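You operate a simulated robot arm through the tools that you are given. There is no shell and no other tool. Be economical: measure what you need, move in short steps, check, and stop when the job is done.

Carry out the task below with a simulated two-armed robot. There is one attempt and no reset: what you move stays moved.

## Task
Wipe up the spill on the dining table top with the yellow cloth and put it back.
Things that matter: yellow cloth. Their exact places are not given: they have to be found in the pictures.

It is judged by the outcome, as a careful person would: the job done as asked, and still so three seconds after it is handed in. It fails if anything else is knocked over, pushed out of place, dropped, spilled or broken. Flat cloth is picked up by pressing the open fingertips on it (5 to 10 N) and closing them slowly along it; thin cloth reads only 2 to 8 mm in the jaws.

## Robot
Two 7-joint arms with two-finger parallel grippers on one trunk, on a base that drives. Base frame: it is fixed to the floor where the robot stands at the start and does not move with it; the origin is under the middle of the robot, x ahead of it, y to its left, z up; the surface under the hand at the start is at about z = 750. Readings come in mm, rad, newtons and seconds.
The left shoulder is at the start at [39, 174, 1325], the right one opposite. With the tool pointing down near the work surface each hand reaches from about 100 to 580 mm from the robot's upright axis, wherever it stands, measured 20 degrees to its own side. Payload 3.6 kg a hand.
Tool frame (each hand has its own): the origin (TCP) lies between the finger pads and is the grasp point; the fingertips stand 30 mm ahead of it; z points along the fingers, y is the line along which they close. Largest opening 110 mm; finger width 20, thickness 10; the body of the gripper, 48 by 112 mm, starts 55 mm behind the TCP.
Orientation is that of the tool frame in the base frame, as [roll, pitch, yaw] about the fixed x, y, z axes, in that order (R = Rz(yaw) Ry(pitch) Rx(roll)). With the fingers straight down and closing along the base's y, the tool's x points along the base's -x, its y along +y and its z along -z.

## Interface
- The arms move only by the tool arm_command. It takes "left_plan", "right_plan" or both (then of equal length, played together; a hand with none holds still); each is a list of rows, each an object (a shift or turn left out is 0, a gripper value left out holds the last) with "delta_pos": the shift along the tool's x, y, z in units of 400 mm (1.0 is 400 mm), a list of three; "dr": the turn, a rotation vector about the tool's x, y, z in units of 45 degrees (1.0 is 45 degrees), a list of three. In form: [{"delta_pos": [x, y, z], "dr": [ax, ay, az]}, ...]. A call has 1 to 8 rows; each row is the pose to reach, as a shift and turn from the pose commanded when the call began, along the tool's axes at that moment. "left_hand" and "right_hand" are, for a hand that has rows, the gripper command, from -1 (shut) to 1 (fully open), values between in proportion, set as the call begins (left out, the last holds). A call with a number of a shift or a turn outside -1 to 1 is refused whole. Rows are played at 5 a second. More than 50 mm and 0.15 rad between two rows, or a gripper value outside its range, and nothing of the call is played. Where a pose cannot be reached the arm comes as near as it can. A force on the tool above 40 N (or 10 N above the force at the start of the call, whichever is more), or a blocked arm, ends the call early, and 0.2 s more pass. Each finger travels about 153 mm/s and halts on what it meets, pressing with about 35 N; the grip force reading is that of the motor and also rises with nothing between the fingers. The clock runs only during rows and for 0.2 s after the last one: add rows that repeat a pose to give the fingers time. It gives the time, the measured TCP pose, the force on the tool (base axes), the opening and the grip force at its end, in the units of the frame above (readings bear some noise), with the torque about the TCP (base axes, N m) and any sound that the robot's microphone picked up, and new pictures: "pictures" is both (left out), scene, wrist or none (wrist: the cameras of the hands that moved).
- Cameras (640 x 400 px; columns grow to the right, rows downward): "scene" is now at [101, -21.8, 1469.7]; the picture's right is [-0.30, -0.95, 0.00], its down [-0.80, 0.25, -0.54] and it looks along [0.52, -0.16, -0.84] (base axes); focal length 293 px, centre (320, 200). "left" rides on the left gripper at [73, -17, -103] in its tool frame; the picture's right is [0.23, 0.97, 0.00], its down [-0.76, 0.18, -0.62] and it looks along [-0.61, 0.14, 0.78] (tool axes); focal length 222 px, centre (320, 200). "right" rides on the right gripper at [73, 17, -103] in its tool frame; the picture's right is [-0.23, 0.97, 0.00], its down [-0.76, -0.18, -0.62] and it looks along [-0.61, -0.14, 0.78] (tool axes); focal length 222 px, centre (320, 200).
- raise_lower(by): slides the trunk up (or, below 0, down) by that many mm; the arms and the scene camera ride with it, the base frame stays. It gives what a move gives, with no picture.
- drive_base(legs): drives the robot by 1 to 6 legs, each [ahead, left, turn to the left] in mm, mm and rad, along the robot's own axes; the way and the turn of a leg run together, so that a leg with both is an arc; at most 1500 mm and 3.142 rad a leg. The arms and the cameras ride along, it lands a little off, and it stops where it bumps. It gives what a move gives, and a new picture of the scene camera.
- pan_tilt(pan, tilt): turns the head with the scene camera to pan (to the left, within 1.501 rad either way) and tilt (down, from -0.506 to 1.204), counted from straight ahead of the robot. It gives what a move gives, and a new picture of the scene camera.
- point_at(camera, pixels): for up to 12 pixels [column, row] of the newest picture of that camera ("zoom" is the newest enlarged one), the place [x, y, z] in the base frame of the surface seen there, good to about 2 mm. No time passes.
- close_up(camera, box): a new picture of the part [left, top, right, bottom] of that camera's present view, enlarged. No time passes.
- close_job(): hands the job in; it is judged then, once.

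Work in short steps. Measure before you move; look again where a grasp or a placing could have gone wrong, and mend it. You have 80 turns and 260 pictures in all, those below and enlarged ones among them. Open the grippers and draw the arms clear of the work before you hand the job in, unless the task says otherwise; then end with one line.

The tools are called after ">>>" as a command line: name --argument value ..., lists and objects as JSON in quotes. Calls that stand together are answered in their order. arm_command: Moves the arms, as the interface text tells. Its arguments: {"type":"object","properties":{"left_plan":{"type":"array"},"left_hand":{"type":"number"},"right_plan":{"type":"array"},"right_hand":{"type":"number"},"pictures":{"type":"string","enum":["both","scene","wrist","none"]}},"required":[]} The other tools are called the same way: raise_lower (by) slides the trunk up or down; drive_base (legs) drives the base; pan_tilt (pan, tilt) turns the head that bears the scene camera; point_at (camera, pixels) gives the place of the surface under pixels of a picture; close_up (camera, box) takes an enlarged picture of a part of a camera's view; close_job () hands the job in.

At the start:

```text
time: 0.0
left_eef_pos: [347.2, 174.1, 917.9]
left_ee_rot: [2.846, 0.003, -3.129]
left_ft_force: [-0.4, -0.1, -0.1]
left_wrist_torque: [0.0, -0.01, -0.01]
left_finger_gap: 109.9
left_finger_force: 0.0
right_eef_pos: [364.3, -370.7, 1000.7]
right_ee_rot: [-2.991, 0.012, 3.087]
right_ft_force: [0.1, -0.6, -0.1]
right_wrist_torque: [-0.02, -0.01, 0.01]
right_finger_gap: 110.0
right_finger_force: 0.1
trunk travel left (down, up): [-440.0, 323.0]
robot x, y, heading: [-0.8, -0.0, -0.0]
head pan, tilt: [-0.304, 0.995]
```

scene: 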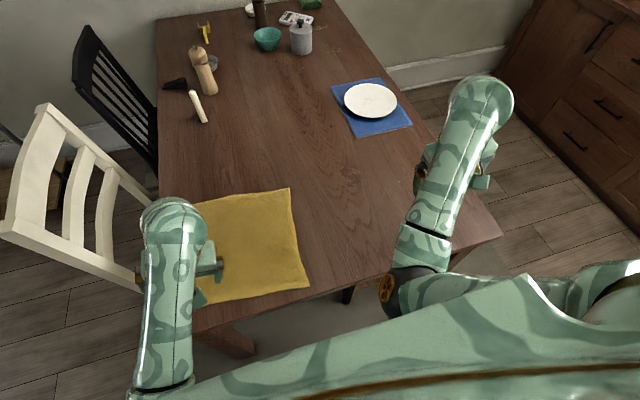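
right: 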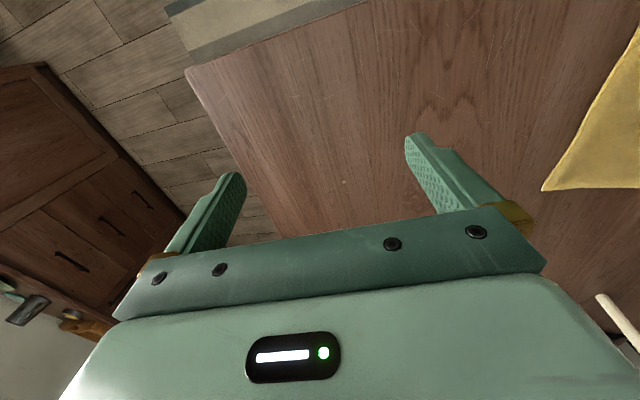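
left: 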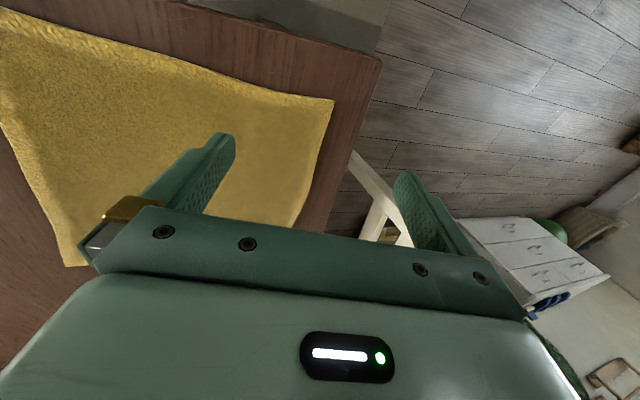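

The yellow cloth lies at about (250,240) in the scene picture; there may be a spill near (335,50). I enlarge both the far part and the near part of the table.

>>> close_up --camera "scene" --box '[150, 0, 400, 156]'

>>> close_up --camera "scene" --box '[150, 120, 500, 340]'

>>> point_at --camera "scene" --pixels '[[196, 198], [290, 190], [308, 288], [210, 302], [250, 240], [335, 50], [158, 20], [345, 8], [495, 235], [370, 100], [267, 40], [302, 45]]'

```text
2.56 times, centred on (275, 78) of scene
```

zoom: 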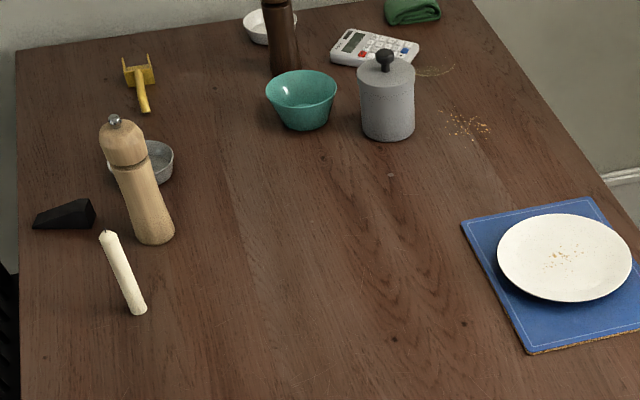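

```text
1.82 times, centred on (325, 230) of scene
```

zoom: 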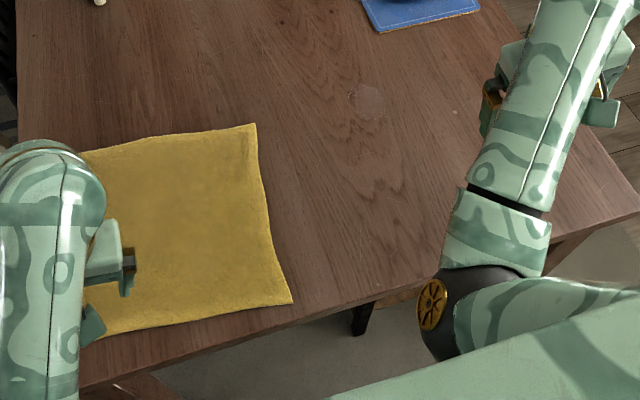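

```text
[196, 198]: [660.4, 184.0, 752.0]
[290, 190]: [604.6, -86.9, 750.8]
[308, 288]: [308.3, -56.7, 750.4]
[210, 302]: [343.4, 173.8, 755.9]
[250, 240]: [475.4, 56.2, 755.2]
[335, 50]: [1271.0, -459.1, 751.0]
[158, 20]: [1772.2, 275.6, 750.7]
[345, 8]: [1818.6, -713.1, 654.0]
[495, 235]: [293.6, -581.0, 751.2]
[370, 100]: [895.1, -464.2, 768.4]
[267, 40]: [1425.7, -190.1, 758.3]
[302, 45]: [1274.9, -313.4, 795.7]
```

I see a faint patch near scene (350,172), crumbs near (333,50) and a yellowish mark near (320,27). I enlarge each.

>>> close_up --camera "scene" --box '[300, 130, 428, 210]'

>>> close_up --camera "scene" --box '[290, 10, 370, 60]'

>>> point_at --camera "scene" --pixels '[[340, 164], [360, 166], [350, 174], [352, 180], [364, 176]]'

```text
5.00 times, centred on (364, 170) of scene
```

zoom: 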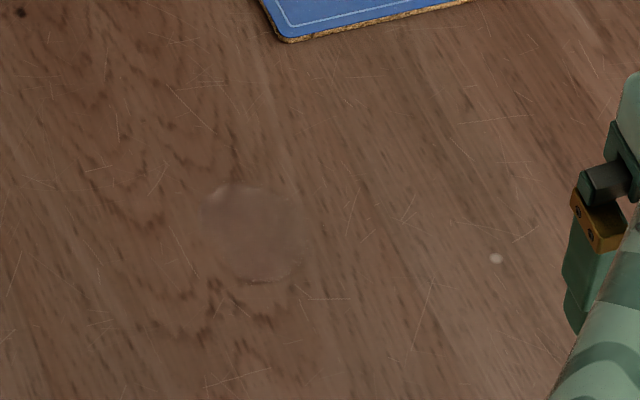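

```text
8.00 times, centred on (330, 35) of scene
```

zoom: 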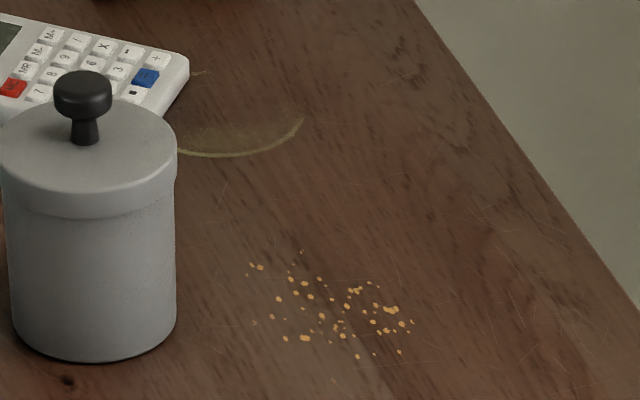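

```text
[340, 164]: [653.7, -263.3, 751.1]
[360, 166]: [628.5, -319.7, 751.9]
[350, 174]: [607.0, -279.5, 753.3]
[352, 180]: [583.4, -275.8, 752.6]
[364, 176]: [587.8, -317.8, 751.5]
```

A clear puddle may lie near [615,-290] and a yellowish one hides behind the canister. I raise the trunk to look from higher, which also lifts the arms.

>>> raise_lower --by 320

>>> pan_tilt --pan -0.25 --tilt 0.7

```text
time: 1.2
left_eef_pos: [345.9, 240.9, 990.2]
left_ee_rot: [2.692, 0.009, -3.126]
left_ft_force: [-0.4, 0.5, 0.4]
left_wrist_torque: [0.0, -0.01, 0.01]
left_finger_gap: 110.0
left_finger_force: 0.2
right_eef_pos: [364.1, -371.8, 1083.5]
right_ee_rot: [-2.987, 0.021, 3.084]
right_ft_force: [-0.8, -0.1, 0.5]
right_wrist_torque: [0.01, -0.01, -0.03]
right_finger_gap: 109.9
right_finger_force: 0.0
trunk travel left (down, up): [-518.0, 245.0]
robot x, y, heading: [3.0, -1.1, -0.0]
head pan, tilt: [-0.304, 0.995]
stopped: the arm was blocked; the commanded pose is now the measured one
```

```text
time: 2.0
left_eef_pos: [346.6, 239.3, 989.6]
left_ee_rot: [2.693, 0.007, -3.127]
left_ft_force: [-0.2, 0.0, 0.1]
left_wrist_torque: [0.01, 0.0, 0.01]
left_finger_gap: 109.9
left_finger_force: 0.2
right_eef_pos: [364.2, -371.2, 1080.9]
right_ee_rot: [-2.988, 0.019, 3.085]
right_ft_force: [0.5, 0.7, 0.5]
right_wrist_torque: [0.01, 0.01, -0.04]
right_finger_gap: 109.8
right_finger_force: 0.0
trunk travel left (down, up): [-518.0, 245.0]
robot x, y, heading: [-3.8, -3.2, 0.0]
head pan, tilt: [-0.25, 0.7]
```

scene: 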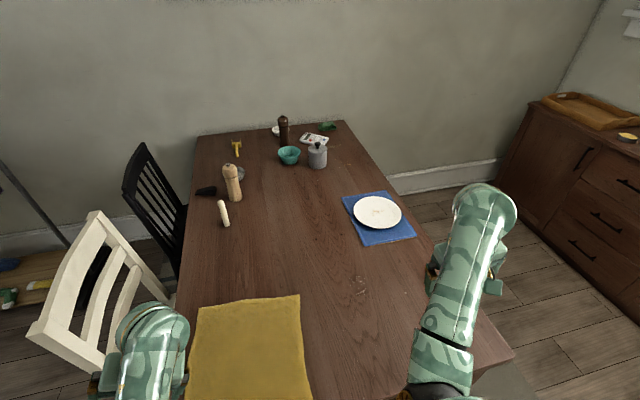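

The trunk's rise was blocked on the left side: the left hand shifted 67 mm to +y. I look to the left to see what it touches.

>>> pan_tilt --pan 0.6 --tilt 1.0

```text
time: 3.1
left_eef_pos: [346.3, 239.3, 988.6]
left_ee_rot: [2.691, 0.005, -3.126]
left_ft_force: [-0.5, 0.3, 0.3]
left_wrist_torque: [0.0, -0.02, 0.0]
left_finger_gap: 110.0
left_finger_force: 0.0
right_eef_pos: [364.5, -371.3, 1080.4]
right_ee_rot: [-2.991, 0.021, 3.087]
right_ft_force: [-0.2, -0.8, 0.2]
right_wrist_torque: [0.02, 0.0, -0.03]
right_finger_gap: 110.0
right_finger_force: 0.0
trunk travel left (down, up): [-518.0, 245.0]
robot x, y, heading: [3.0, -0.4, -0.004]
head pan, tilt: [0.6, 1.0]
```

scene: 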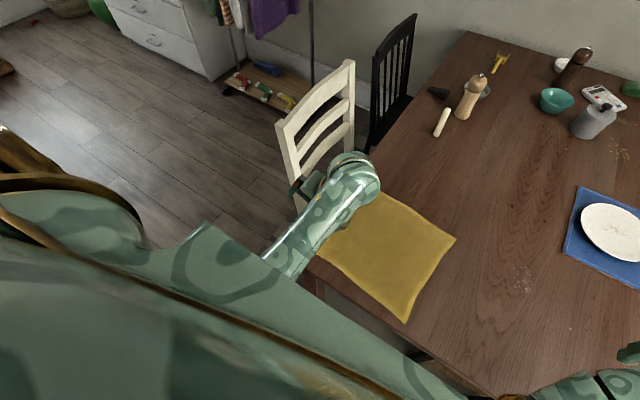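

The left wrist sits next to the white chair back at (320,130). I measure the chair and the cloth.

>>> close_up --camera "scene" --box '[240, 50, 400, 250]'

>>> point_at --camera "scene" --pixels '[[279, 122], [350, 62], [296, 195], [305, 185], [355, 165], [384, 196], [455, 239], [405, 322], [320, 255], [350, 230]]'

>>> close_up --camera "left" --box '[0, 0, 640, 400]'

```text
2.00 times, centred on (320, 150) of scene
```

zoom: 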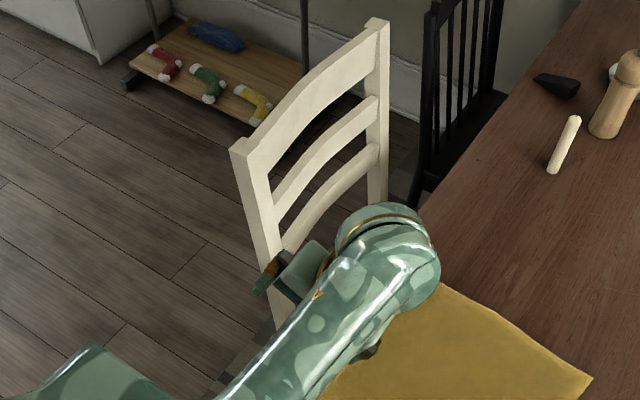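

```text
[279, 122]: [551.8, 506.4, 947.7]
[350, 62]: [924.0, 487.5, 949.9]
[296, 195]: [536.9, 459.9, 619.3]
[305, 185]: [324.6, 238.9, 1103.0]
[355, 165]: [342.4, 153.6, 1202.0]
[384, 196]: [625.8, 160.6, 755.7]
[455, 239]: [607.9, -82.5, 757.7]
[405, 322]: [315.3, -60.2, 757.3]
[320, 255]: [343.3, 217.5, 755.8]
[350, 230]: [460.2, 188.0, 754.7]
```

```text
1.00 times, centred on (320, 200) of left (not enlarged: the box is as wide or as high as the picture)
```

zoom: 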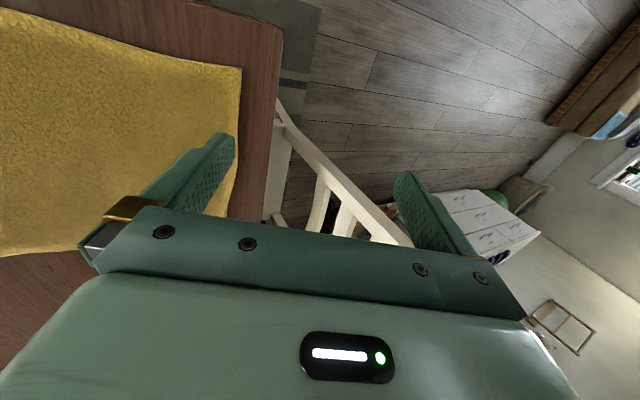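

The chair is far from the hand (y≈506), so it was only a limit of the arm. Now I look at the puddles from this height.

>>> pan_tilt --pan -0.3 --tilt 0.6

>>> close_up --camera "scene" --box '[260, 130, 404, 220]'

>>> close_up --camera "scene" --box '[330, 270, 490, 370]'

```text
time: 4.3
left_eef_pos: [345.7, 239.2, 990.1]
left_ee_rot: [2.693, 0.008, -3.125]
left_ft_force: [0.6, 0.1, 0.2]
left_wrist_torque: [0.01, -0.03, 0.01]
left_finger_gap: 110.2
left_finger_force: 0.0
right_eef_pos: [364.9, -371.1, 1081.1]
right_ee_rot: [-2.99, 0.021, 3.086]
right_ft_force: [0.3, -0.9, 0.2]
right_wrist_torque: [-0.02, 0.01, 0.0]
right_finger_gap: 110.1
right_finger_force: 0.1
trunk travel left (down, up): [-518.0, 245.0]
robot x, y, heading: [-2.1, 0.2, 0.002]
head pan, tilt: [-0.3, 0.6]
```

scene: 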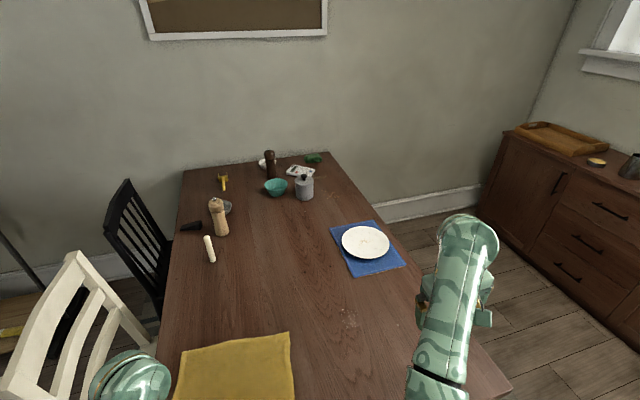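

```text
4.44 times, centred on (332, 175) of scene
```

zoom: 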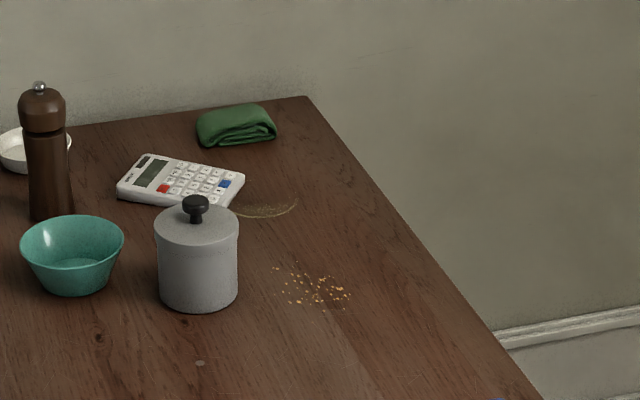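

```text
4.00 times, centred on (410, 320) of scene
```

zoom: 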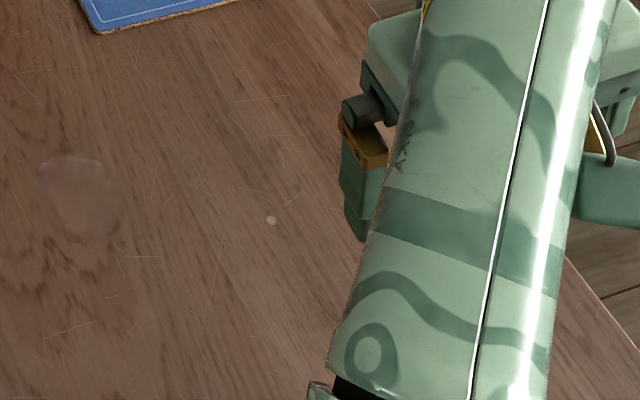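

The near patch looks like a clear wet film, and the far one is a yellowish ring partly hidden. I measure the clear space to the right of the table before driving for a closer look.

>>> point_at --camera "scene" --pixels '[[480, 220], [560, 310], [600, 370], [500, 230], [505, 388], [330, 152], [182, 170], [420, 280], [318, 176], [348, 318], [330, 330], [345, 322]]'

>>> pan_tilt --pan -1.2 --tilt 0.8

```text
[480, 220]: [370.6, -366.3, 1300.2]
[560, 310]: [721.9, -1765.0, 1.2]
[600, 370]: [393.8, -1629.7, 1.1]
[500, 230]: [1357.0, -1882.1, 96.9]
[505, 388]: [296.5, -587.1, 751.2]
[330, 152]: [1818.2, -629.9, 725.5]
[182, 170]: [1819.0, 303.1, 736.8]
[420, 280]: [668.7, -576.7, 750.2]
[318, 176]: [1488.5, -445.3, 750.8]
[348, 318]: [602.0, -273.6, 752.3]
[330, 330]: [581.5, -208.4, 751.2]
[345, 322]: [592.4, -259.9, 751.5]
```

```text
time: 5.5
left_eef_pos: [347.0, 239.3, 990.8]
left_ee_rot: [2.692, 0.006, -3.127]
left_ft_force: [-0.7, -0.4, 0.5]
left_wrist_torque: [-0.01, 0.0, -0.02]
left_finger_gap: 109.8
left_finger_force: 0.0
right_eef_pos: [366.2, -370.0, 1081.0]
right_ee_rot: [-2.99, 0.018, 3.086]
right_ft_force: [-0.4, 0.2, 0.0]
right_wrist_torque: [0.02, 0.0, 0.01]
right_finger_gap: 109.9
right_finger_force: 0.0
trunk travel left (down, up): [-518.0, 245.0]
robot x, y, heading: [-1.0, -0.5, -0.002]
head pan, tilt: [-1.201, 0.799]
```

scene: 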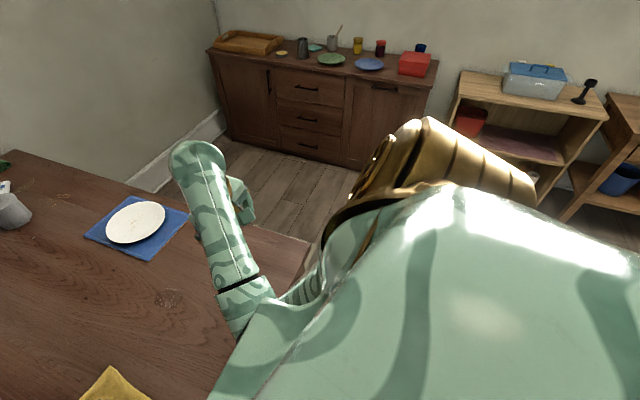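

The aisle right of the table is about 1200 mm wide. I drive there to see the far mark unobstructed before touching the cloth.

>>> drive_base --legs '[[-100, 0, 0], [0, -1050, 0], [900, 0, 0]]'

>>> pan_tilt --pan 0.9 --tilt 0.75

```text
time: 16.0
left_eef_pos: [1148.7, -800.4, 988.4]
left_ee_rot: [2.694, 0.006, -3.133]
left_ft_force: [0.5, 0.2, -1.2]
left_wrist_torque: [-0.02, 0.0, -0.01]
left_finger_gap: 110.1
left_finger_force: 0.1
right_eef_pos: [1161.9, -1412.4, 1080.3]
right_ee_rot: [-2.989, 0.019, 3.078]
right_ft_force: [-0.1, -0.7, -0.5]
right_wrist_torque: [-0.01, 0.04, -0.01]
right_finger_gap: 109.9
right_finger_force: 0.1
trunk travel left (down, up): [-518.0, 245.0]
robot x, y, heading: [799.8, -1035.9, -0.002]
head pan, tilt: [-1.201, 0.799]
```

scene: 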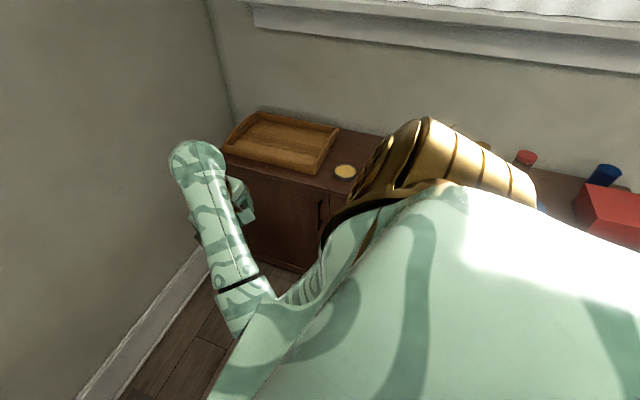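

```text
time: 18.0
left_eef_pos: [1147.3, -803.0, 990.3]
left_ee_rot: [2.69, 0.007, -3.13]
left_ft_force: [-0.3, -0.4, -0.4]
left_wrist_torque: [-0.01, 0.0, 0.04]
left_finger_gap: 109.9
left_finger_force: 0.0
right_eef_pos: [1162.0, -1411.0, 1080.5]
right_ee_rot: [-2.992, 0.019, 3.079]
right_ft_force: [-1.9, -0.4, 0.3]
right_wrist_torque: [0.0, 0.0, 0.01]
right_finger_gap: 110.0
right_finger_force: 0.0
trunk travel left (down, up): [-518.0, 245.0]
robot x, y, heading: [801.6, -1037.0, -0.007]
head pan, tilt: [0.901, 0.75]
```

scene: 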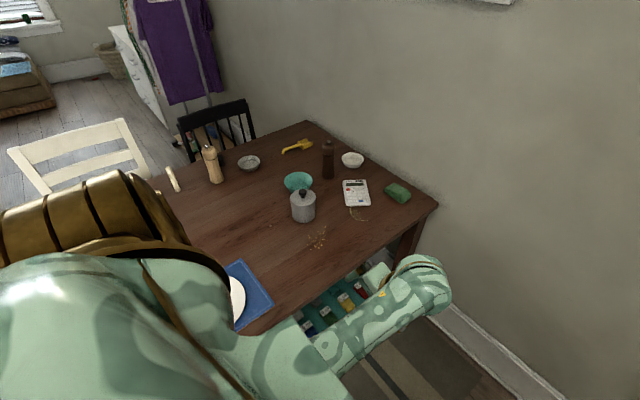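

The far part of the table is now unobstructed; I enlarge the mark near (360,212).

>>> close_up --camera "scene" --box '[290, 170, 418, 250]'

>>> point_at --camera "scene" --pixels '[[350, 208], [366, 220], [356, 222], [357, 214]]'

```text
5.00 times, centred on (354, 210) of scene
```

zoom: 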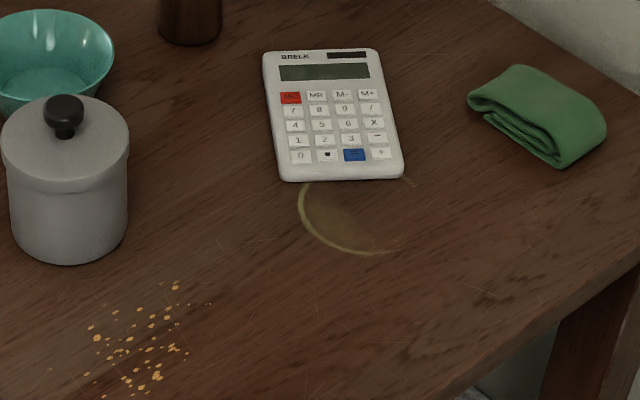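

```text
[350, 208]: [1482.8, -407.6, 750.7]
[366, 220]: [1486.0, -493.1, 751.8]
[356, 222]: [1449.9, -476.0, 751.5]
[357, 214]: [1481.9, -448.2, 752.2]
```

That is a dried cup ring half under the calculator, and dry crumbs; the clear wet film at about [610,-290] is the spill. I drive back to the front of the table.

>>> drive_base --legs '[[-900, 0, 0.005], [0, 930, 0], [100, 0, 0]]'

>>> pan_tilt --pan 0.0 --tilt 1.2

```text
time: 27.9
left_eef_pos: [348.0, 136.1, 989.6]
left_ee_rot: [2.692, 0.007, -3.129]
left_ft_force: [0.5, -0.3, 0.0]
left_wrist_torque: [0.0, 0.02, 0.03]
left_finger_gap: 109.8
left_finger_force: 0.0
right_eef_pos: [365.8, -474.3, 1080.6]
right_ee_rot: [-2.991, 0.018, 3.084]
right_ft_force: [-0.1, 0.4, 0.4]
right_wrist_torque: [0.01, 0.01, 0.0]
right_finger_gap: 110.1
right_finger_force: 0.0
trunk travel left (down, up): [-518.0, 245.0]
robot x, y, heading: [-1.4, -103.2, -0.0]
head pan, tilt: [0.901, 0.75]
```

scene: 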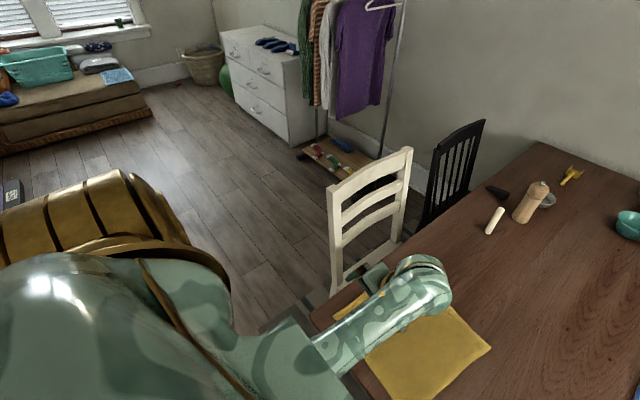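

```text
time: 29.1
left_eef_pos: [347.7, 136.2, 990.2]
left_ee_rot: [2.691, 0.009, -3.127]
left_ft_force: [-0.6, -0.2, -0.8]
left_wrist_torque: [-0.01, 0.03, 0.02]
left_finger_gap: 110.0
left_finger_force: 0.0
right_eef_pos: [364.8, -474.8, 1081.4]
right_ee_rot: [-2.988, 0.021, 3.083]
right_ft_force: [-0.2, -0.2, -0.3]
right_wrist_torque: [0.02, 0.0, -0.01]
right_finger_gap: 109.9
right_finger_force: 0.1
trunk travel left (down, up): [-518.0, 245.0]
robot x, y, heading: [0.0, -103.6, -0.0]
head pan, tilt: [0.0, 1.201]
```

scene: 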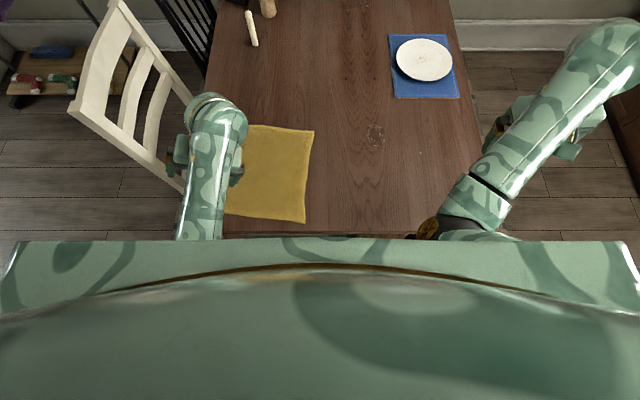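

The chest hides the base. I measure its front edge and the table edge.

>>> point_at --camera "scene" --pixels '[[330, 235], [330, 244], [330, 262], [376, 135], [367, 128], [384, 128], [376, 122], [375, 144], [225, 213], [305, 222], [314, 131], [250, 126]]'

>>> close_up --camera "scene" --box '[336, 110, 416, 160]'

>>> close_up --camera "right" --box '[0, 0, 640, 400]'

```text
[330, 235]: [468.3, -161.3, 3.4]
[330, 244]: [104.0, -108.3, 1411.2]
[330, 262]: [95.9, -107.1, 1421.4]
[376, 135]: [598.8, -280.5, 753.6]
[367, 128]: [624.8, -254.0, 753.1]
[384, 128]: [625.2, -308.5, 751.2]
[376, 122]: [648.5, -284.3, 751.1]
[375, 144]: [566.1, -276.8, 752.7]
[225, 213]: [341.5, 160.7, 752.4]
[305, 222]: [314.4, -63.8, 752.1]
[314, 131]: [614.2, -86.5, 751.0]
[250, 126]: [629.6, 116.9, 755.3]
```

```text
8.00 times, centred on (376, 135) of scene
```

zoom: 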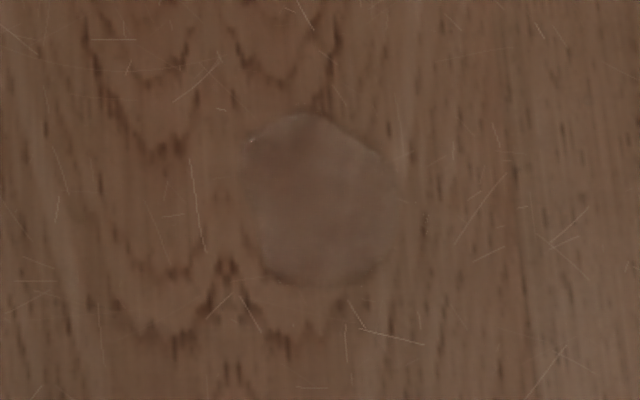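

```text
1.00 times, centred on (320, 200) of right (not enlarged: the box is as wide or as high as the picture)
```

zoom: 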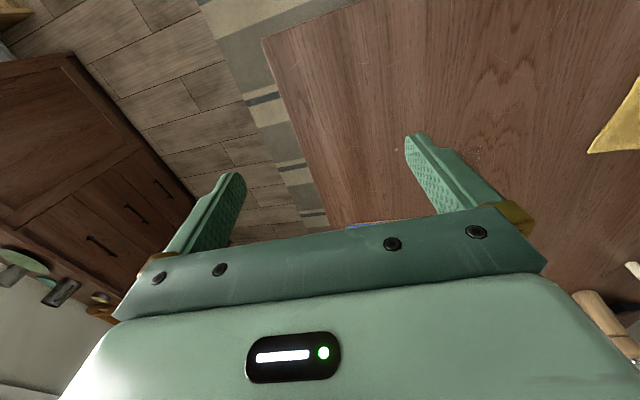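

The spill spans about x 565–640, y −312 to −255. I drive ahead 130 mm for reach and lower the trunk to its start height.

>>> drive_base --legs '[[130, 0, 0]]'

>>> raise_lower --by -78

>>> pan_tilt --pan 0.0 --tilt 1.0

```text
time: 30.4
left_eef_pos: [477.6, 135.9, 988.0]
left_ee_rot: [2.692, 0.007, -3.128]
left_ft_force: [-0.5, -0.8, 0.4]
left_wrist_torque: [0.02, 0.0, 0.04]
left_finger_gap: 110.2
left_finger_force: 0.0
right_eef_pos: [494.8, -474.5, 1080.7]
right_ee_rot: [-2.992, 0.021, 3.083]
right_ft_force: [0.4, 0.0, 0.5]
right_wrist_torque: [0.03, 0.04, 0.0]
right_finger_gap: 110.0
right_finger_force: 0.0
trunk travel left (down, up): [-518.0, 245.0]
robot x, y, heading: [132.2, -99.8, -0.001]
head pan, tilt: [0.0, 1.201]
```

scene: 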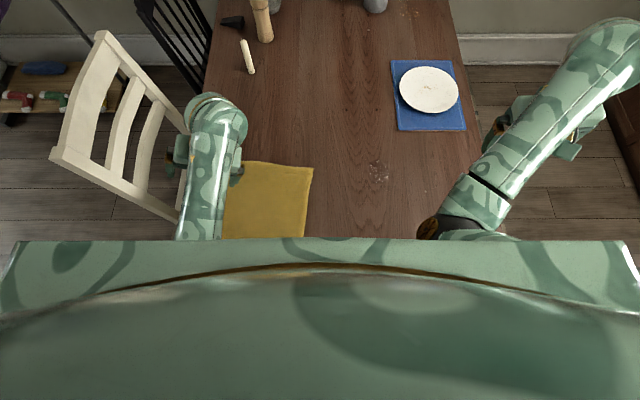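

```text
time: 31.1
left_eef_pos: [475.7, 215.8, 956.2]
left_ee_rot: [2.499, -0.003, -3.132]
left_ft_force: [-0.3, -0.7, -0.1]
left_wrist_torque: [-0.01, -0.01, 0.01]
left_finger_gap: 110.1
left_finger_force: 0.1
right_eef_pos: [495.9, -484.4, 1044.2]
right_ee_rot: [-2.966, 0.016, 3.079]
right_ft_force: [-0.2, -0.7, 0.2]
right_wrist_torque: [-0.01, 0.03, 0.03]
right_finger_gap: 110.0
right_finger_force: 0.2
trunk travel left (down, up): [-480.0, 283.0]
robot x, y, heading: [130.0, -102.0, -0.002]
head pan, tilt: [0.0, 1.201]
stopped: the arm was blocked; the commanded pose is now the measured one
```

```text
time: 31.8
left_eef_pos: [474.4, 214.2, 954.7]
left_ee_rot: [2.501, -0.001, -3.13]
left_ft_force: [-0.3, 0.0, 0.7]
left_wrist_torque: [-0.01, 0.01, -0.01]
left_finger_gap: 109.8
left_finger_force: 0.1
right_eef_pos: [492.7, -484.4, 1045.7]
right_ee_rot: [-2.967, 0.018, 3.078]
right_ft_force: [-0.4, 0.5, -0.5]
right_wrist_torque: [-0.02, 0.04, -0.03]
right_finger_gap: 110.1
right_finger_force: 0.1
trunk travel left (down, up): [-480.0, 283.0]
robot x, y, heading: [130.0, -100.6, 0.0]
head pan, tilt: [0.0, 1.0]
```

scene: 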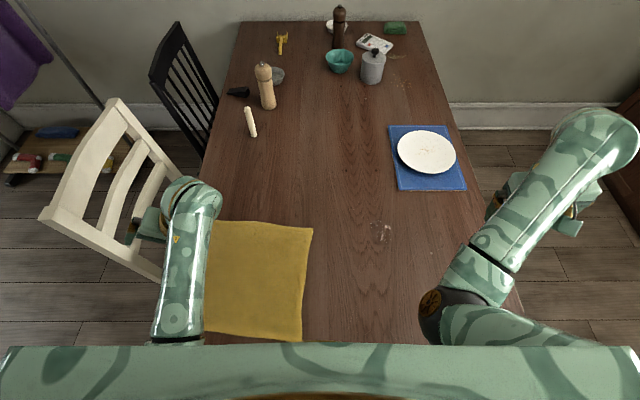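

The view is clear: cloth right edge at y≈−75, spill at (382,232). I turn the right hand straight down and bring it half-way to the cloth, while the left hand goes back and up out of the way.

>>> arm_command --left_plan '[{"delta_pos": [0.0625, 0.025, -0.033]}, {"delta_pos": [0.125, 0.05, -0.067]}, {"delta_pos": [0.1875, 0.075, -0.1]}, {"delta_pos": [0.25, 0.1, -0.133]}, {"delta_pos": [0.3125, 0.125, -0.167]}, {"delta_pos": [0.375, 0.15, -0.2]}]' --right_plan '[{"delta_pos": [0.0133, 0.099, 0.0175], "dr": [-0.037, 0.004, -0.0135]}, {"delta_pos": [0.0267, 0.198, 0.035], "dr": [-0.074, 0.008, -0.027]}, {"delta_pos": [0.04, 0.296, 0.0525], "dr": [-0.111, 0.012, -0.0405]}, {"delta_pos": [0.0533, 0.395, 0.07], "dr": [-0.149, 0.015, -0.054]}, {"delta_pos": [0.0667, 0.494, 0.0875], "dr": [-0.186, 0.019, -0.0675]}, {"delta_pos": [0.08, 0.593, 0.105], "dr": [-0.223, 0.023, -0.081]}]' --right_hand 0.0 --pictures "scene"

```text
time: 32.5
left_eef_pos: [430.9, 277.4, 1016.8]
left_ee_rot: [2.311, 0.02, 3.13]
left_ft_force: [-0.2, -0.8, -0.4]
left_wrist_torque: [-0.01, 0.0, 0.01]
left_finger_gap: 109.9
left_finger_force: 0.0
right_eef_pos: [536.8, -451.0, 1082.3]
right_ee_rot: [-2.945, 0.177, 3.064]
right_ft_force: [0.1, -0.6, -0.2]
right_wrist_torque: [-0.03, -0.01, -0.01]
right_finger_gap: 55.0
right_finger_force: 0.0
trunk travel left (down, up): [-480.0, 283.0]
robot x, y, heading: [130.2, -102.8, 0.001]
head pan, tilt: [0.0, 1.0]
stopped in row 3 (left hand): the arm was blocked; the commanded pose is now the measured one
```

scene: 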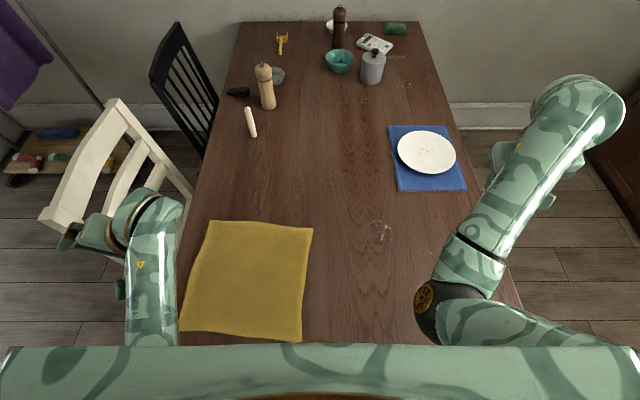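

The left hand is blocked near its folding limit; I leave it there, clear of the cloth. Now I measure the fully visible cloth's corners, and take the right hand on its own.

>>> point_at --camera "scene" --pixels '[[210, 222], [311, 229], [301, 339], [182, 329], [307, 280], [250, 280], [382, 232], [262, 224], [241, 335], [66, 238], [80, 230]]'

>>> arm_command --right_plan '[{"delta_pos": [0, 0, 0]}]' --pictures "none"

```text
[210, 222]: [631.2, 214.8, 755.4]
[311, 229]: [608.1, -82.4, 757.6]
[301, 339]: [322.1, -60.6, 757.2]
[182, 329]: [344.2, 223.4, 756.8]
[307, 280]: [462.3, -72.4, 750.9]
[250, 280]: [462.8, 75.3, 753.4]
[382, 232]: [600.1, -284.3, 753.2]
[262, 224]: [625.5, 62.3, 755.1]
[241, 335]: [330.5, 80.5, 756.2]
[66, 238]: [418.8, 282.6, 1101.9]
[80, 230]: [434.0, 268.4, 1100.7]
```

```text
time: 32.9
left_eef_pos: [433.2, 276.7, 1016.3]
left_ee_rot: [2.314, 0.021, 3.13]
left_ft_force: [-0.5, -0.5, 0.4]
left_wrist_torque: [0.01, -0.01, 0.02]
left_finger_gap: 110.2
left_finger_force: 0.0
right_eef_pos: [536.4, -449.9, 1082.5]
right_ee_rot: [-2.943, 0.178, 3.062]
right_ft_force: [0.5, -0.7, 0.2]
right_wrist_torque: [-0.02, 0.01, 0.0]
right_finger_gap: 54.8
right_finger_force: 0.0
trunk travel left (down, up): [-480.0, 283.0]
robot x, y, heading: [132.3, -104.9, 0.0]
head pan, tilt: [0.0, 1.0]
```

Cloth corners noted: [631,215], [608,−83], [322,−61], [344,223]. I move the right hand alone toward [500,−250,1000], straightening it.

>>> arm_command --right_plan '[{"delta_pos": [0.027, 0.086, 0.013], "dr": [-0.0435, 0.036, -0.0205]}, {"delta_pos": [0.0545, 0.172, 0.026], "dr": [-0.087, 0.072, -0.041]}, {"delta_pos": [0.082, 0.2585, 0.039], "dr": [-0.1305, 0.1075, -0.0615]}, {"delta_pos": [0.109, 0.345, 0.052], "dr": [-0.174, 0.143, -0.082]}, {"delta_pos": [0.136, 0.431, 0.065], "dr": [-0.2175, 0.179, -0.1025]}, {"delta_pos": [0.1635, 0.517, 0.078], "dr": [-0.261, 0.215, -0.123]}, {"delta_pos": [0.1635, 0.517, 0.078], "dr": [-0.261, 0.215, -0.123]}]' --pictures "scene"

```text
time: 33.7
left_eef_pos: [433.3, 278.8, 1016.3]
left_ee_rot: [2.311, 0.023, 3.13]
left_ft_force: [0.0, 0.0, -0.2]
left_wrist_torque: [0.04, -0.01, -0.01]
left_finger_gap: 110.0
left_finger_force: 0.0
right_eef_pos: [565.1, -415.8, 1113.7]
right_ee_rot: [-2.92, 0.268, 3.06]
right_ft_force: [-0.3, 1.1, -0.1]
right_wrist_torque: [-0.01, -0.01, -0.06]
right_finger_gap: 55.0
right_finger_force: 0.1
trunk travel left (down, up): [-480.0, 283.0]
robot x, y, heading: [132.2, -103.9, -0.003]
head pan, tilt: [0.0, 1.0]
stopped in row 3 (right hand): the arm was blocked; the commanded pose is now the measured one
```

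scene: 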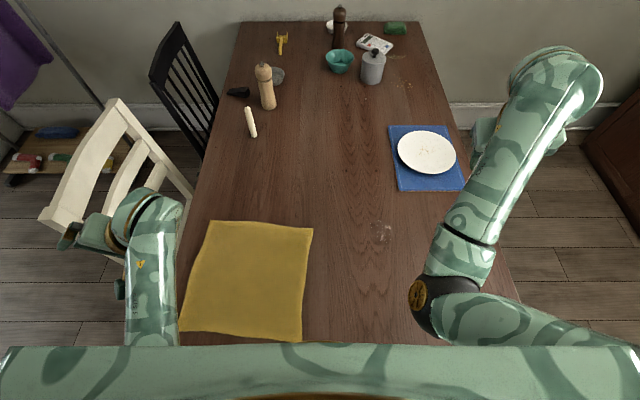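

The right arm is blocked again and swings out and up instead. I measure where the elbow and forearm are relative to table and torso.

>>> point_at --camera "scene" --pixels '[[418, 296], [440, 320], [465, 255], [560, 80], [500, 320], [590, 350], [470, 220], [150, 300], [125, 290], [155, 220]]'

>>> pan_tilt --pan -1.2 --tilt 1.1

```text
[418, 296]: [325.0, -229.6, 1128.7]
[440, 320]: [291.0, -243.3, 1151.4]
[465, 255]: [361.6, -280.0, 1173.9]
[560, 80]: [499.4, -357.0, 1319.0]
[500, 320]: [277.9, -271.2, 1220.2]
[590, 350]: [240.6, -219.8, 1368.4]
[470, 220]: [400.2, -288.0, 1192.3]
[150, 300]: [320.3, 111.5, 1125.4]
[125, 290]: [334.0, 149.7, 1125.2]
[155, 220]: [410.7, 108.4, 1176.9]
```

```text
time: 35.1
left_eef_pos: [434.0, 276.9, 1016.6]
left_ee_rot: [2.313, 0.025, 3.13]
left_ft_force: [0.6, 0.2, -0.6]
left_wrist_torque: [0.01, 0.02, 0.02]
left_finger_gap: 109.7
left_finger_force: 0.0
right_eef_pos: [563.5, -415.5, 1113.0]
right_ee_rot: [-2.921, 0.27, 3.061]
right_ft_force: [-0.1, 0.3, 0.5]
right_wrist_torque: [0.04, 0.01, 0.0]
right_finger_gap: 55.0
right_finger_force: 0.0
trunk travel left (down, up): [-480.0, 283.0]
robot x, y, heading: [131.5, -103.3, -0.007]
head pan, tilt: [-1.201, 1.1]
```

scene: 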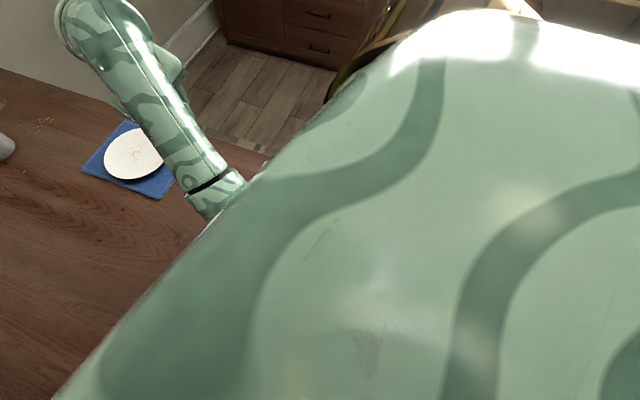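

Elbow and forearm are free (z>1120), so it is the arm's posture rather than contact. I test with a small slow move: right hand 30 mm along +y only.

>>> arm_command --right_plan '[{"delta_pos": [0.0, 0.0125, 0]}, {"delta_pos": [0.0, 0.025, 0]}, {"delta_pos": [0.0, 0.0375, 0]}, {"delta_pos": [0.0, 0.05, 0]}, {"delta_pos": [0.0, 0.0625, 0]}, {"delta_pos": [0.0, 0.075, 0]}, {"delta_pos": [0.0, 0.075, 0]}]' --pictures "none"

>>> pan_tilt --pan 0.0 --tilt 1.0

```text
time: 36.7
left_eef_pos: [433.5, 277.1, 1015.7]
left_ee_rot: [2.313, 0.023, 3.128]
left_ft_force: [0.0, -1.5, 1.0]
left_wrist_torque: [-0.01, 0.02, -0.04]
left_finger_gap: 109.8
left_finger_force: 0.2
right_eef_pos: [575.4, -402.0, 1118.0]
right_ee_rot: [-2.894, 0.296, 3.049]
right_ft_force: [0.2, 0.2, 0.8]
right_wrist_torque: [-0.03, 0.01, 0.01]
right_finger_gap: 55.0
right_finger_force: 0.0
trunk travel left (down, up): [-480.0, 283.0]
robot x, y, heading: [129.3, -101.0, -0.007]
head pan, tilt: [-1.201, 1.1]
```

```text
time: 38.1
left_eef_pos: [432.7, 278.3, 1017.5]
left_ee_rot: [2.313, 0.023, 3.13]
left_ft_force: [0.6, 0.2, -0.2]
left_wrist_torque: [-0.03, -0.02, -0.02]
left_finger_gap: 109.7
left_finger_force: 0.0
right_eef_pos: [572.6, -403.4, 1114.7]
right_ee_rot: [-2.886, 0.287, 3.052]
right_ft_force: [0.7, 0.2, 0.5]
right_wrist_torque: [0.01, 0.0, 0.0]
right_finger_gap: 55.2
right_finger_force: 0.0
trunk travel left (down, up): [-480.0, 283.0]
robot x, y, heading: [128.6, -102.6, -0.0]
head pan, tilt: [0.0, 1.0]
```

scene: 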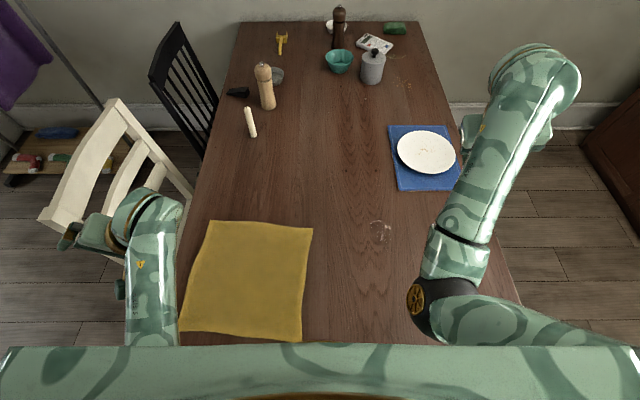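

The hand barely follows: it is high, close to its folding limit. I bring it 120 mm down first, without turning.

>>> arm_command --right_plan '[{"delta_pos": [0.027, 0.018, 0.041]}, {"delta_pos": [0.054, 0.036, 0.082]}, {"delta_pos": [0.08, 0.054, 0.123]}, {"delta_pos": [0.107, 0.073, 0.164]}, {"delta_pos": [0.134, 0.091, 0.205]}, {"delta_pos": [0.161, 0.109, 0.246]}, {"delta_pos": [0.161, 0.109, 0.246]}]' --pictures "none"

```text
time: 39.2
left_eef_pos: [433.6, 277.5, 1017.2]
left_ee_rot: [2.311, 0.024, 3.131]
left_ft_force: [-0.4, -0.5, 0.6]
left_wrist_torque: [0.03, 0.0, 0.0]
left_finger_gap: 110.1
left_finger_force: 0.1
right_eef_pos: [591.9, -413.5, 1079.5]
right_ee_rot: [-2.828, 0.428, 3.059]
right_ft_force: [0.8, 0.0, -0.2]
right_wrist_torque: [0.0, 0.0, -0.02]
right_finger_gap: 55.0
right_finger_force: 0.1
trunk travel left (down, up): [-480.0, 283.0]
robot x, y, heading: [134.5, -103.9, 0.002]
head pan, tilt: [0.0, 1.0]
stopped in row 5 (right hand): the arm was blocked; the commanded pose is now the measured one
```

Going down makes the hand tilt forward (pitch 0.43). I test a pure wrist turn to straighten it, slowly.

>>> arm_command --right_plan '[{"dr": [0, 0.05, 0]}, {"dr": [0, 0.1, 0]}, {"dr": [0, 0.15, 0]}, {"dr": [0, 0.2, 0]}, {"dr": [0, 0.25, 0]}, {"dr": [0, 0.3, 0]}, {"dr": [0, 0.3, 0]}, {"dr": [0, 0.3, 0]}]' --pictures "scene"

```text
time: 41.2
left_eef_pos: [432.8, 278.3, 1016.4]
left_ee_rot: [2.31, 0.022, 3.131]
left_ft_force: [-0.4, 0.8, 0.7]
left_wrist_torque: [-0.02, 0.03, -0.03]
left_finger_gap: 109.8
left_finger_force: 0.0
right_eef_pos: [590.4, -441.0, 1085.0]
right_ee_rot: [-2.801, 0.213, 2.965]
right_ft_force: [0.1, 0.1, 0.3]
right_wrist_torque: [0.01, 0.0, -0.03]
right_finger_gap: 54.8
right_finger_force: 0.1
trunk travel left (down, up): [-480.0, 283.0]
robot x, y, heading: [131.0, -103.5, -0.004]
head pan, tilt: [0.0, 1.0]
stopped in row 8 (right hand): the arm was blocked; the commanded pose is now the measured one
```

scene: 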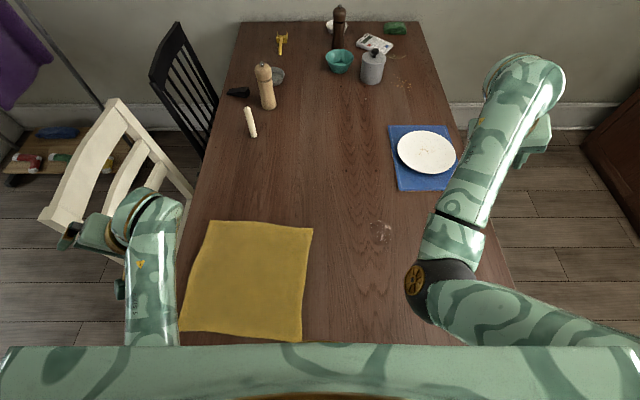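

The turn did follow when slow. I go down 100 mm slowly while straightening half of the tilt.

>>> arm_command --right_plan '[{"delta_pos": [0.001, 0.0125, 0.03], "dr": [-0.028, 0.014, -0.017]}, {"delta_pos": [0.001, 0.0235, 0.06], "dr": [-0.056, 0.029, -0.034]}, {"delta_pos": [0.002, 0.035, 0.09], "dr": [-0.085, 0.043, -0.05]}, {"delta_pos": [0.003, 0.047, 0.12], "dr": [-0.113, 0.058, -0.067]}, {"delta_pos": [0.003, 0.0585, 0.15], "dr": [-0.141, 0.072, -0.084]}, {"delta_pos": [0.004, 0.07, 0.18], "dr": [-0.17, 0.086, -0.1]}, {"delta_pos": [0.005, 0.082, 0.21], "dr": [-0.198, 0.1, -0.117]}, {"delta_pos": [0.005, 0.0935, 0.237], "dr": [-0.226, 0.115, -0.134]}]' --pictures "none"

```text
time: 43.0
left_eef_pos: [432.5, 277.2, 1015.8]
left_ee_rot: [2.311, 0.023, 3.127]
left_ft_force: [-0.1, 0.2, 0.4]
left_wrist_torque: [0.01, -0.02, -0.01]
left_finger_gap: 110.2
left_finger_force: 0.1
right_eef_pos: [609.6, -436.0, 984.6]
right_ee_rot: [-2.973, 0.096, 3.048]
right_ft_force: [-0.1, -0.2, 0.8]
right_wrist_torque: [-0.02, 0.03, 0.02]
right_finger_gap: 55.1
right_finger_force: 0.0
trunk travel left (down, up): [-480.0, 283.0]
robot x, y, heading: [127.2, -103.1, -0.001]
head pan, tilt: [0.0, 1.0]
```

Lower down the arm tracks well. I continue toward the cloth at safe height, fully straightened.

>>> arm_command --right_plan '[{"delta_pos": [0.034, 0.073, 0.015], "dr": [-0.031, 0.016, -0.018]}, {"delta_pos": [0.069, 0.145, 0.03], "dr": [-0.063, 0.032, -0.037]}, {"delta_pos": [0.103, 0.218, 0.045], "dr": [-0.094, 0.048, -0.055]}, {"delta_pos": [0.138, 0.291, 0.06], "dr": [-0.125, 0.063, -0.073]}, {"delta_pos": [0.172, 0.364, 0.076], "dr": [-0.156, 0.079, -0.091]}, {"delta_pos": [0.207, 0.436, 0.091], "dr": [-0.188, 0.095, -0.11]}, {"delta_pos": [0.241, 0.509, 0.106], "dr": [-0.219, 0.111, -0.128]}, {"delta_pos": [0.241, 0.509, 0.106], "dr": [-0.219, 0.111, -0.128]}]' --pictures "none"

```text
time: 43.9
left_eef_pos: [433.0, 276.4, 1018.4]
left_ee_rot: [2.312, 0.024, 3.13]
left_ft_force: [0.1, -0.5, -0.6]
left_wrist_torque: [-0.01, 0.01, 0.0]
left_finger_gap: 110.1
left_finger_force: 0.1
right_eef_pos: [652.5, -395.9, 1040.0]
right_ee_rot: [-3.0, 0.253, 3.047]
right_ft_force: [-0.5, -0.2, 0.2]
right_wrist_torque: [0.0, -0.03, 0.02]
right_finger_gap: 54.7
right_finger_force: 0.0
trunk travel left (down, up): [-480.0, 283.0]
robot x, y, heading: [133.3, -105.1, 0.001]
head pan, tilt: [0.0, 1.0]
stopped in row 3 (right hand): the arm was blocked; the commanded pose is now the measured one
```

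Fast motion again made it swing up. I repeat more slowly (16 mm a row), back, left and down together.

>>> arm_command --right_plan '[{"delta_pos": [0.028, 0.02, 0.0225], "dr": [-0.024, 0.0385, -0.0175]}, {"delta_pos": [0.055, 0.04, 0.045], "dr": [-0.048, 0.077, -0.035]}, {"delta_pos": [0.083, 0.061, 0.0675], "dr": [-0.072, 0.1155, -0.0525]}, {"delta_pos": [0.11, 0.081, 0.09], "dr": [-0.096, 0.154, -0.07]}, {"delta_pos": [0.138, 0.101, 0.1125], "dr": [-0.12, 0.1925, -0.0875]}, {"delta_pos": [0.166, 0.121, 0.135], "dr": [-0.143, 0.231, -0.105]}, {"delta_pos": [0.193, 0.142, 0.1575], "dr": [-0.167, 0.27, -0.1225]}, {"delta_pos": [0.221, 0.162, 0.18], "dr": [-0.191, 0.308, -0.14]}]' --pictures "none"

```text
time: 45.9
left_eef_pos: [433.5, 278.1, 1016.2]
left_ee_rot: [2.309, 0.023, 3.132]
left_ft_force: [-0.5, -0.2, 0.6]
left_wrist_torque: [-0.01, 0.02, -0.02]
left_finger_gap: 110.1
left_finger_force: 0.3
right_eef_pos: [634.8, -374.7, 988.5]
right_ee_rot: [-3.086, 0.113, 3.103]
right_ft_force: [-0.1, -0.2, -0.6]
right_wrist_torque: [0.01, -0.04, -0.03]
right_finger_gap: 55.2
right_finger_force: 0.0
trunk travel left (down, up): [-480.0, 283.0]
robot x, y, heading: [133.4, -103.7, -0.005]
head pan, tilt: [0.0, 1.0]
stopped in row 8 (right hand): the arm was blocked; the commanded pose is now the measured one
```

It lags when going back toward the robot, but goes down well. I go down to z≈860 first.

>>> arm_command --right_plan '[{"delta_pos": [0.0045, 0.002, 0.04], "dr": [-0.01, 0.018, -0.006]}, {"delta_pos": [0.009, 0.0045, 0.08], "dr": [-0.0175, 0.036, -0.0125]}, {"delta_pos": [0.0135, 0.007, 0.12], "dr": [-0.026, 0.054, -0.019]}, {"delta_pos": [0.018, 0.009, 0.16], "dr": [-0.035, 0.072, -0.025]}, {"delta_pos": [0.0225, 0.011, 0.2], "dr": [-0.044, 0.09, -0.031]}, {"delta_pos": [0.027, 0.0135, 0.24], "dr": [-0.0525, 0.108, -0.0375]}, {"delta_pos": [0.0315, 0.016, 0.28], "dr": [-0.061, 0.126, -0.044]}, {"delta_pos": [0.036, 0.018, 0.3175], "dr": [-0.07, 0.144, -0.05]}]' --pictures "none"

```text
time: 47.6
left_eef_pos: [433.2, 276.7, 1017.2]
left_ee_rot: [2.312, 0.021, 3.129]
left_ft_force: [-1.5, 0.3, 0.1]
left_wrist_torque: [0.04, 0.02, -0.02]
left_finger_gap: 109.7
left_finger_force: 0.0
right_eef_pos: [633.1, -367.0, 858.8]
right_ee_rot: [3.135, -0.007, -3.137]
right_ft_force: [0.1, -0.5, -0.7]
right_wrist_torque: [0.01, 0.03, -0.01]
right_finger_gap: 55.0
right_finger_force: 0.1
trunk travel left (down, up): [-480.0, 283.0]
robot x, y, heading: [133.1, -102.4, -0.004]
head pan, tilt: [0.0, 1.0]
```

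Straight down now at [633,−367,859]. From here I go left and back at moderate speed.

>>> arm_command --right_plan '[{"delta_pos": [0.042, 0.052, 0]}, {"delta_pos": [0.083, 0.104, 0]}, {"delta_pos": [0.125, 0.157, 0]}, {"delta_pos": [0.166, 0.209, 0]}, {"delta_pos": [0.208, 0.261, 0]}, {"delta_pos": [0.249, 0.313, 0]}, {"delta_pos": [0.291, 0.365, 0]}, {"delta_pos": [0.333, 0.418, 0]}]' --pictures "scene"

```text
time: 48.5
left_eef_pos: [433.1, 278.3, 1017.3]
left_ee_rot: [2.31, 0.021, 3.131]
left_ft_force: [-0.2, -0.4, 0.5]
left_wrist_torque: [-0.01, 0.04, 0.01]
left_finger_gap: 110.1
left_finger_force: 0.0
right_eef_pos: [682.7, -330.6, 958.6]
right_ee_rot: [-3.131, 0.204, 3.123]
right_ft_force: [0.1, 0.4, 0.2]
right_wrist_torque: [-0.06, 0.02, -0.02]
right_finger_gap: 55.1
right_finger_force: 0.0
trunk travel left (down, up): [-480.0, 283.0]
robot x, y, heading: [131.4, -103.5, 0.004]
head pan, tilt: [0.0, 1.0]
stopped in row 3 (right hand): the arm was blocked; the commanded pose is now the measured one
```

scene: 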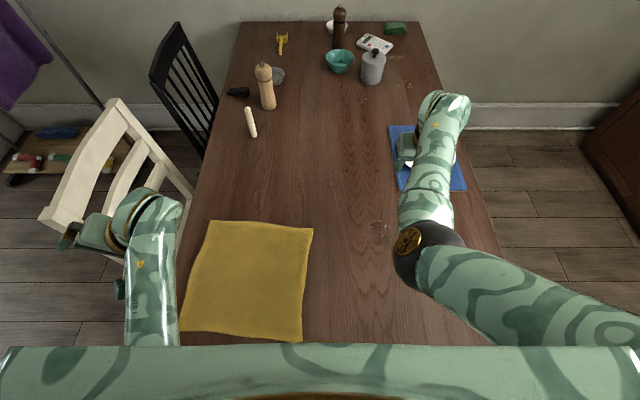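

Retracting is what makes the arm swing, so I'll let the base carry the hand sideways and use the arm mostly for height. First I settle the hand down slowly to z≈855 and straighten it.

>>> arm_command --right_plan '[{"delta_pos": [0.022, 0, 0.029], "dr": [0, 0.0325, 0]}, {"delta_pos": [0.044, 0, 0.058], "dr": [0, 0.065, 0]}, {"delta_pos": [0.066, 0, 0.087], "dr": [0, 0.0975, 0]}, {"delta_pos": [0.088, 0, 0.116], "dr": [0, 0.13, 0]}, {"delta_pos": [0.11, 0, 0.145], "dr": [0, 0.1625, 0]}, {"delta_pos": [0.132, 0, 0.174], "dr": [0, 0.195, 0]}, {"delta_pos": [0.154, 0, 0.203], "dr": [0, 0.2275, 0]}, {"delta_pos": [0.176, 0, 0.232], "dr": [0, 0.26, 0]}]' --pictures "none"

```text
time: 50.2
left_eef_pos: [434.4, 276.6, 1016.0]
left_ee_rot: [2.31, 0.024, 3.13]
left_ft_force: [-0.6, -0.2, 0.4]
left_wrist_torque: [-0.03, 0.01, -0.01]
left_finger_gap: 110.1
left_finger_force: 0.1
right_eef_pos: [630.2, -327.7, 851.1]
right_ee_rot: [-3.136, -0.006, 3.124]
right_ft_force: [0.1, 0.3, 0.6]
right_wrist_torque: [0.04, -0.02, -0.01]
right_finger_gap: 55.1
right_finger_force: 0.1
trunk travel left (down, up): [-480.0, 283.0]
robot x, y, heading: [129.7, -106.3, -0.003]
head pan, tilt: [0.0, 1.0]
```

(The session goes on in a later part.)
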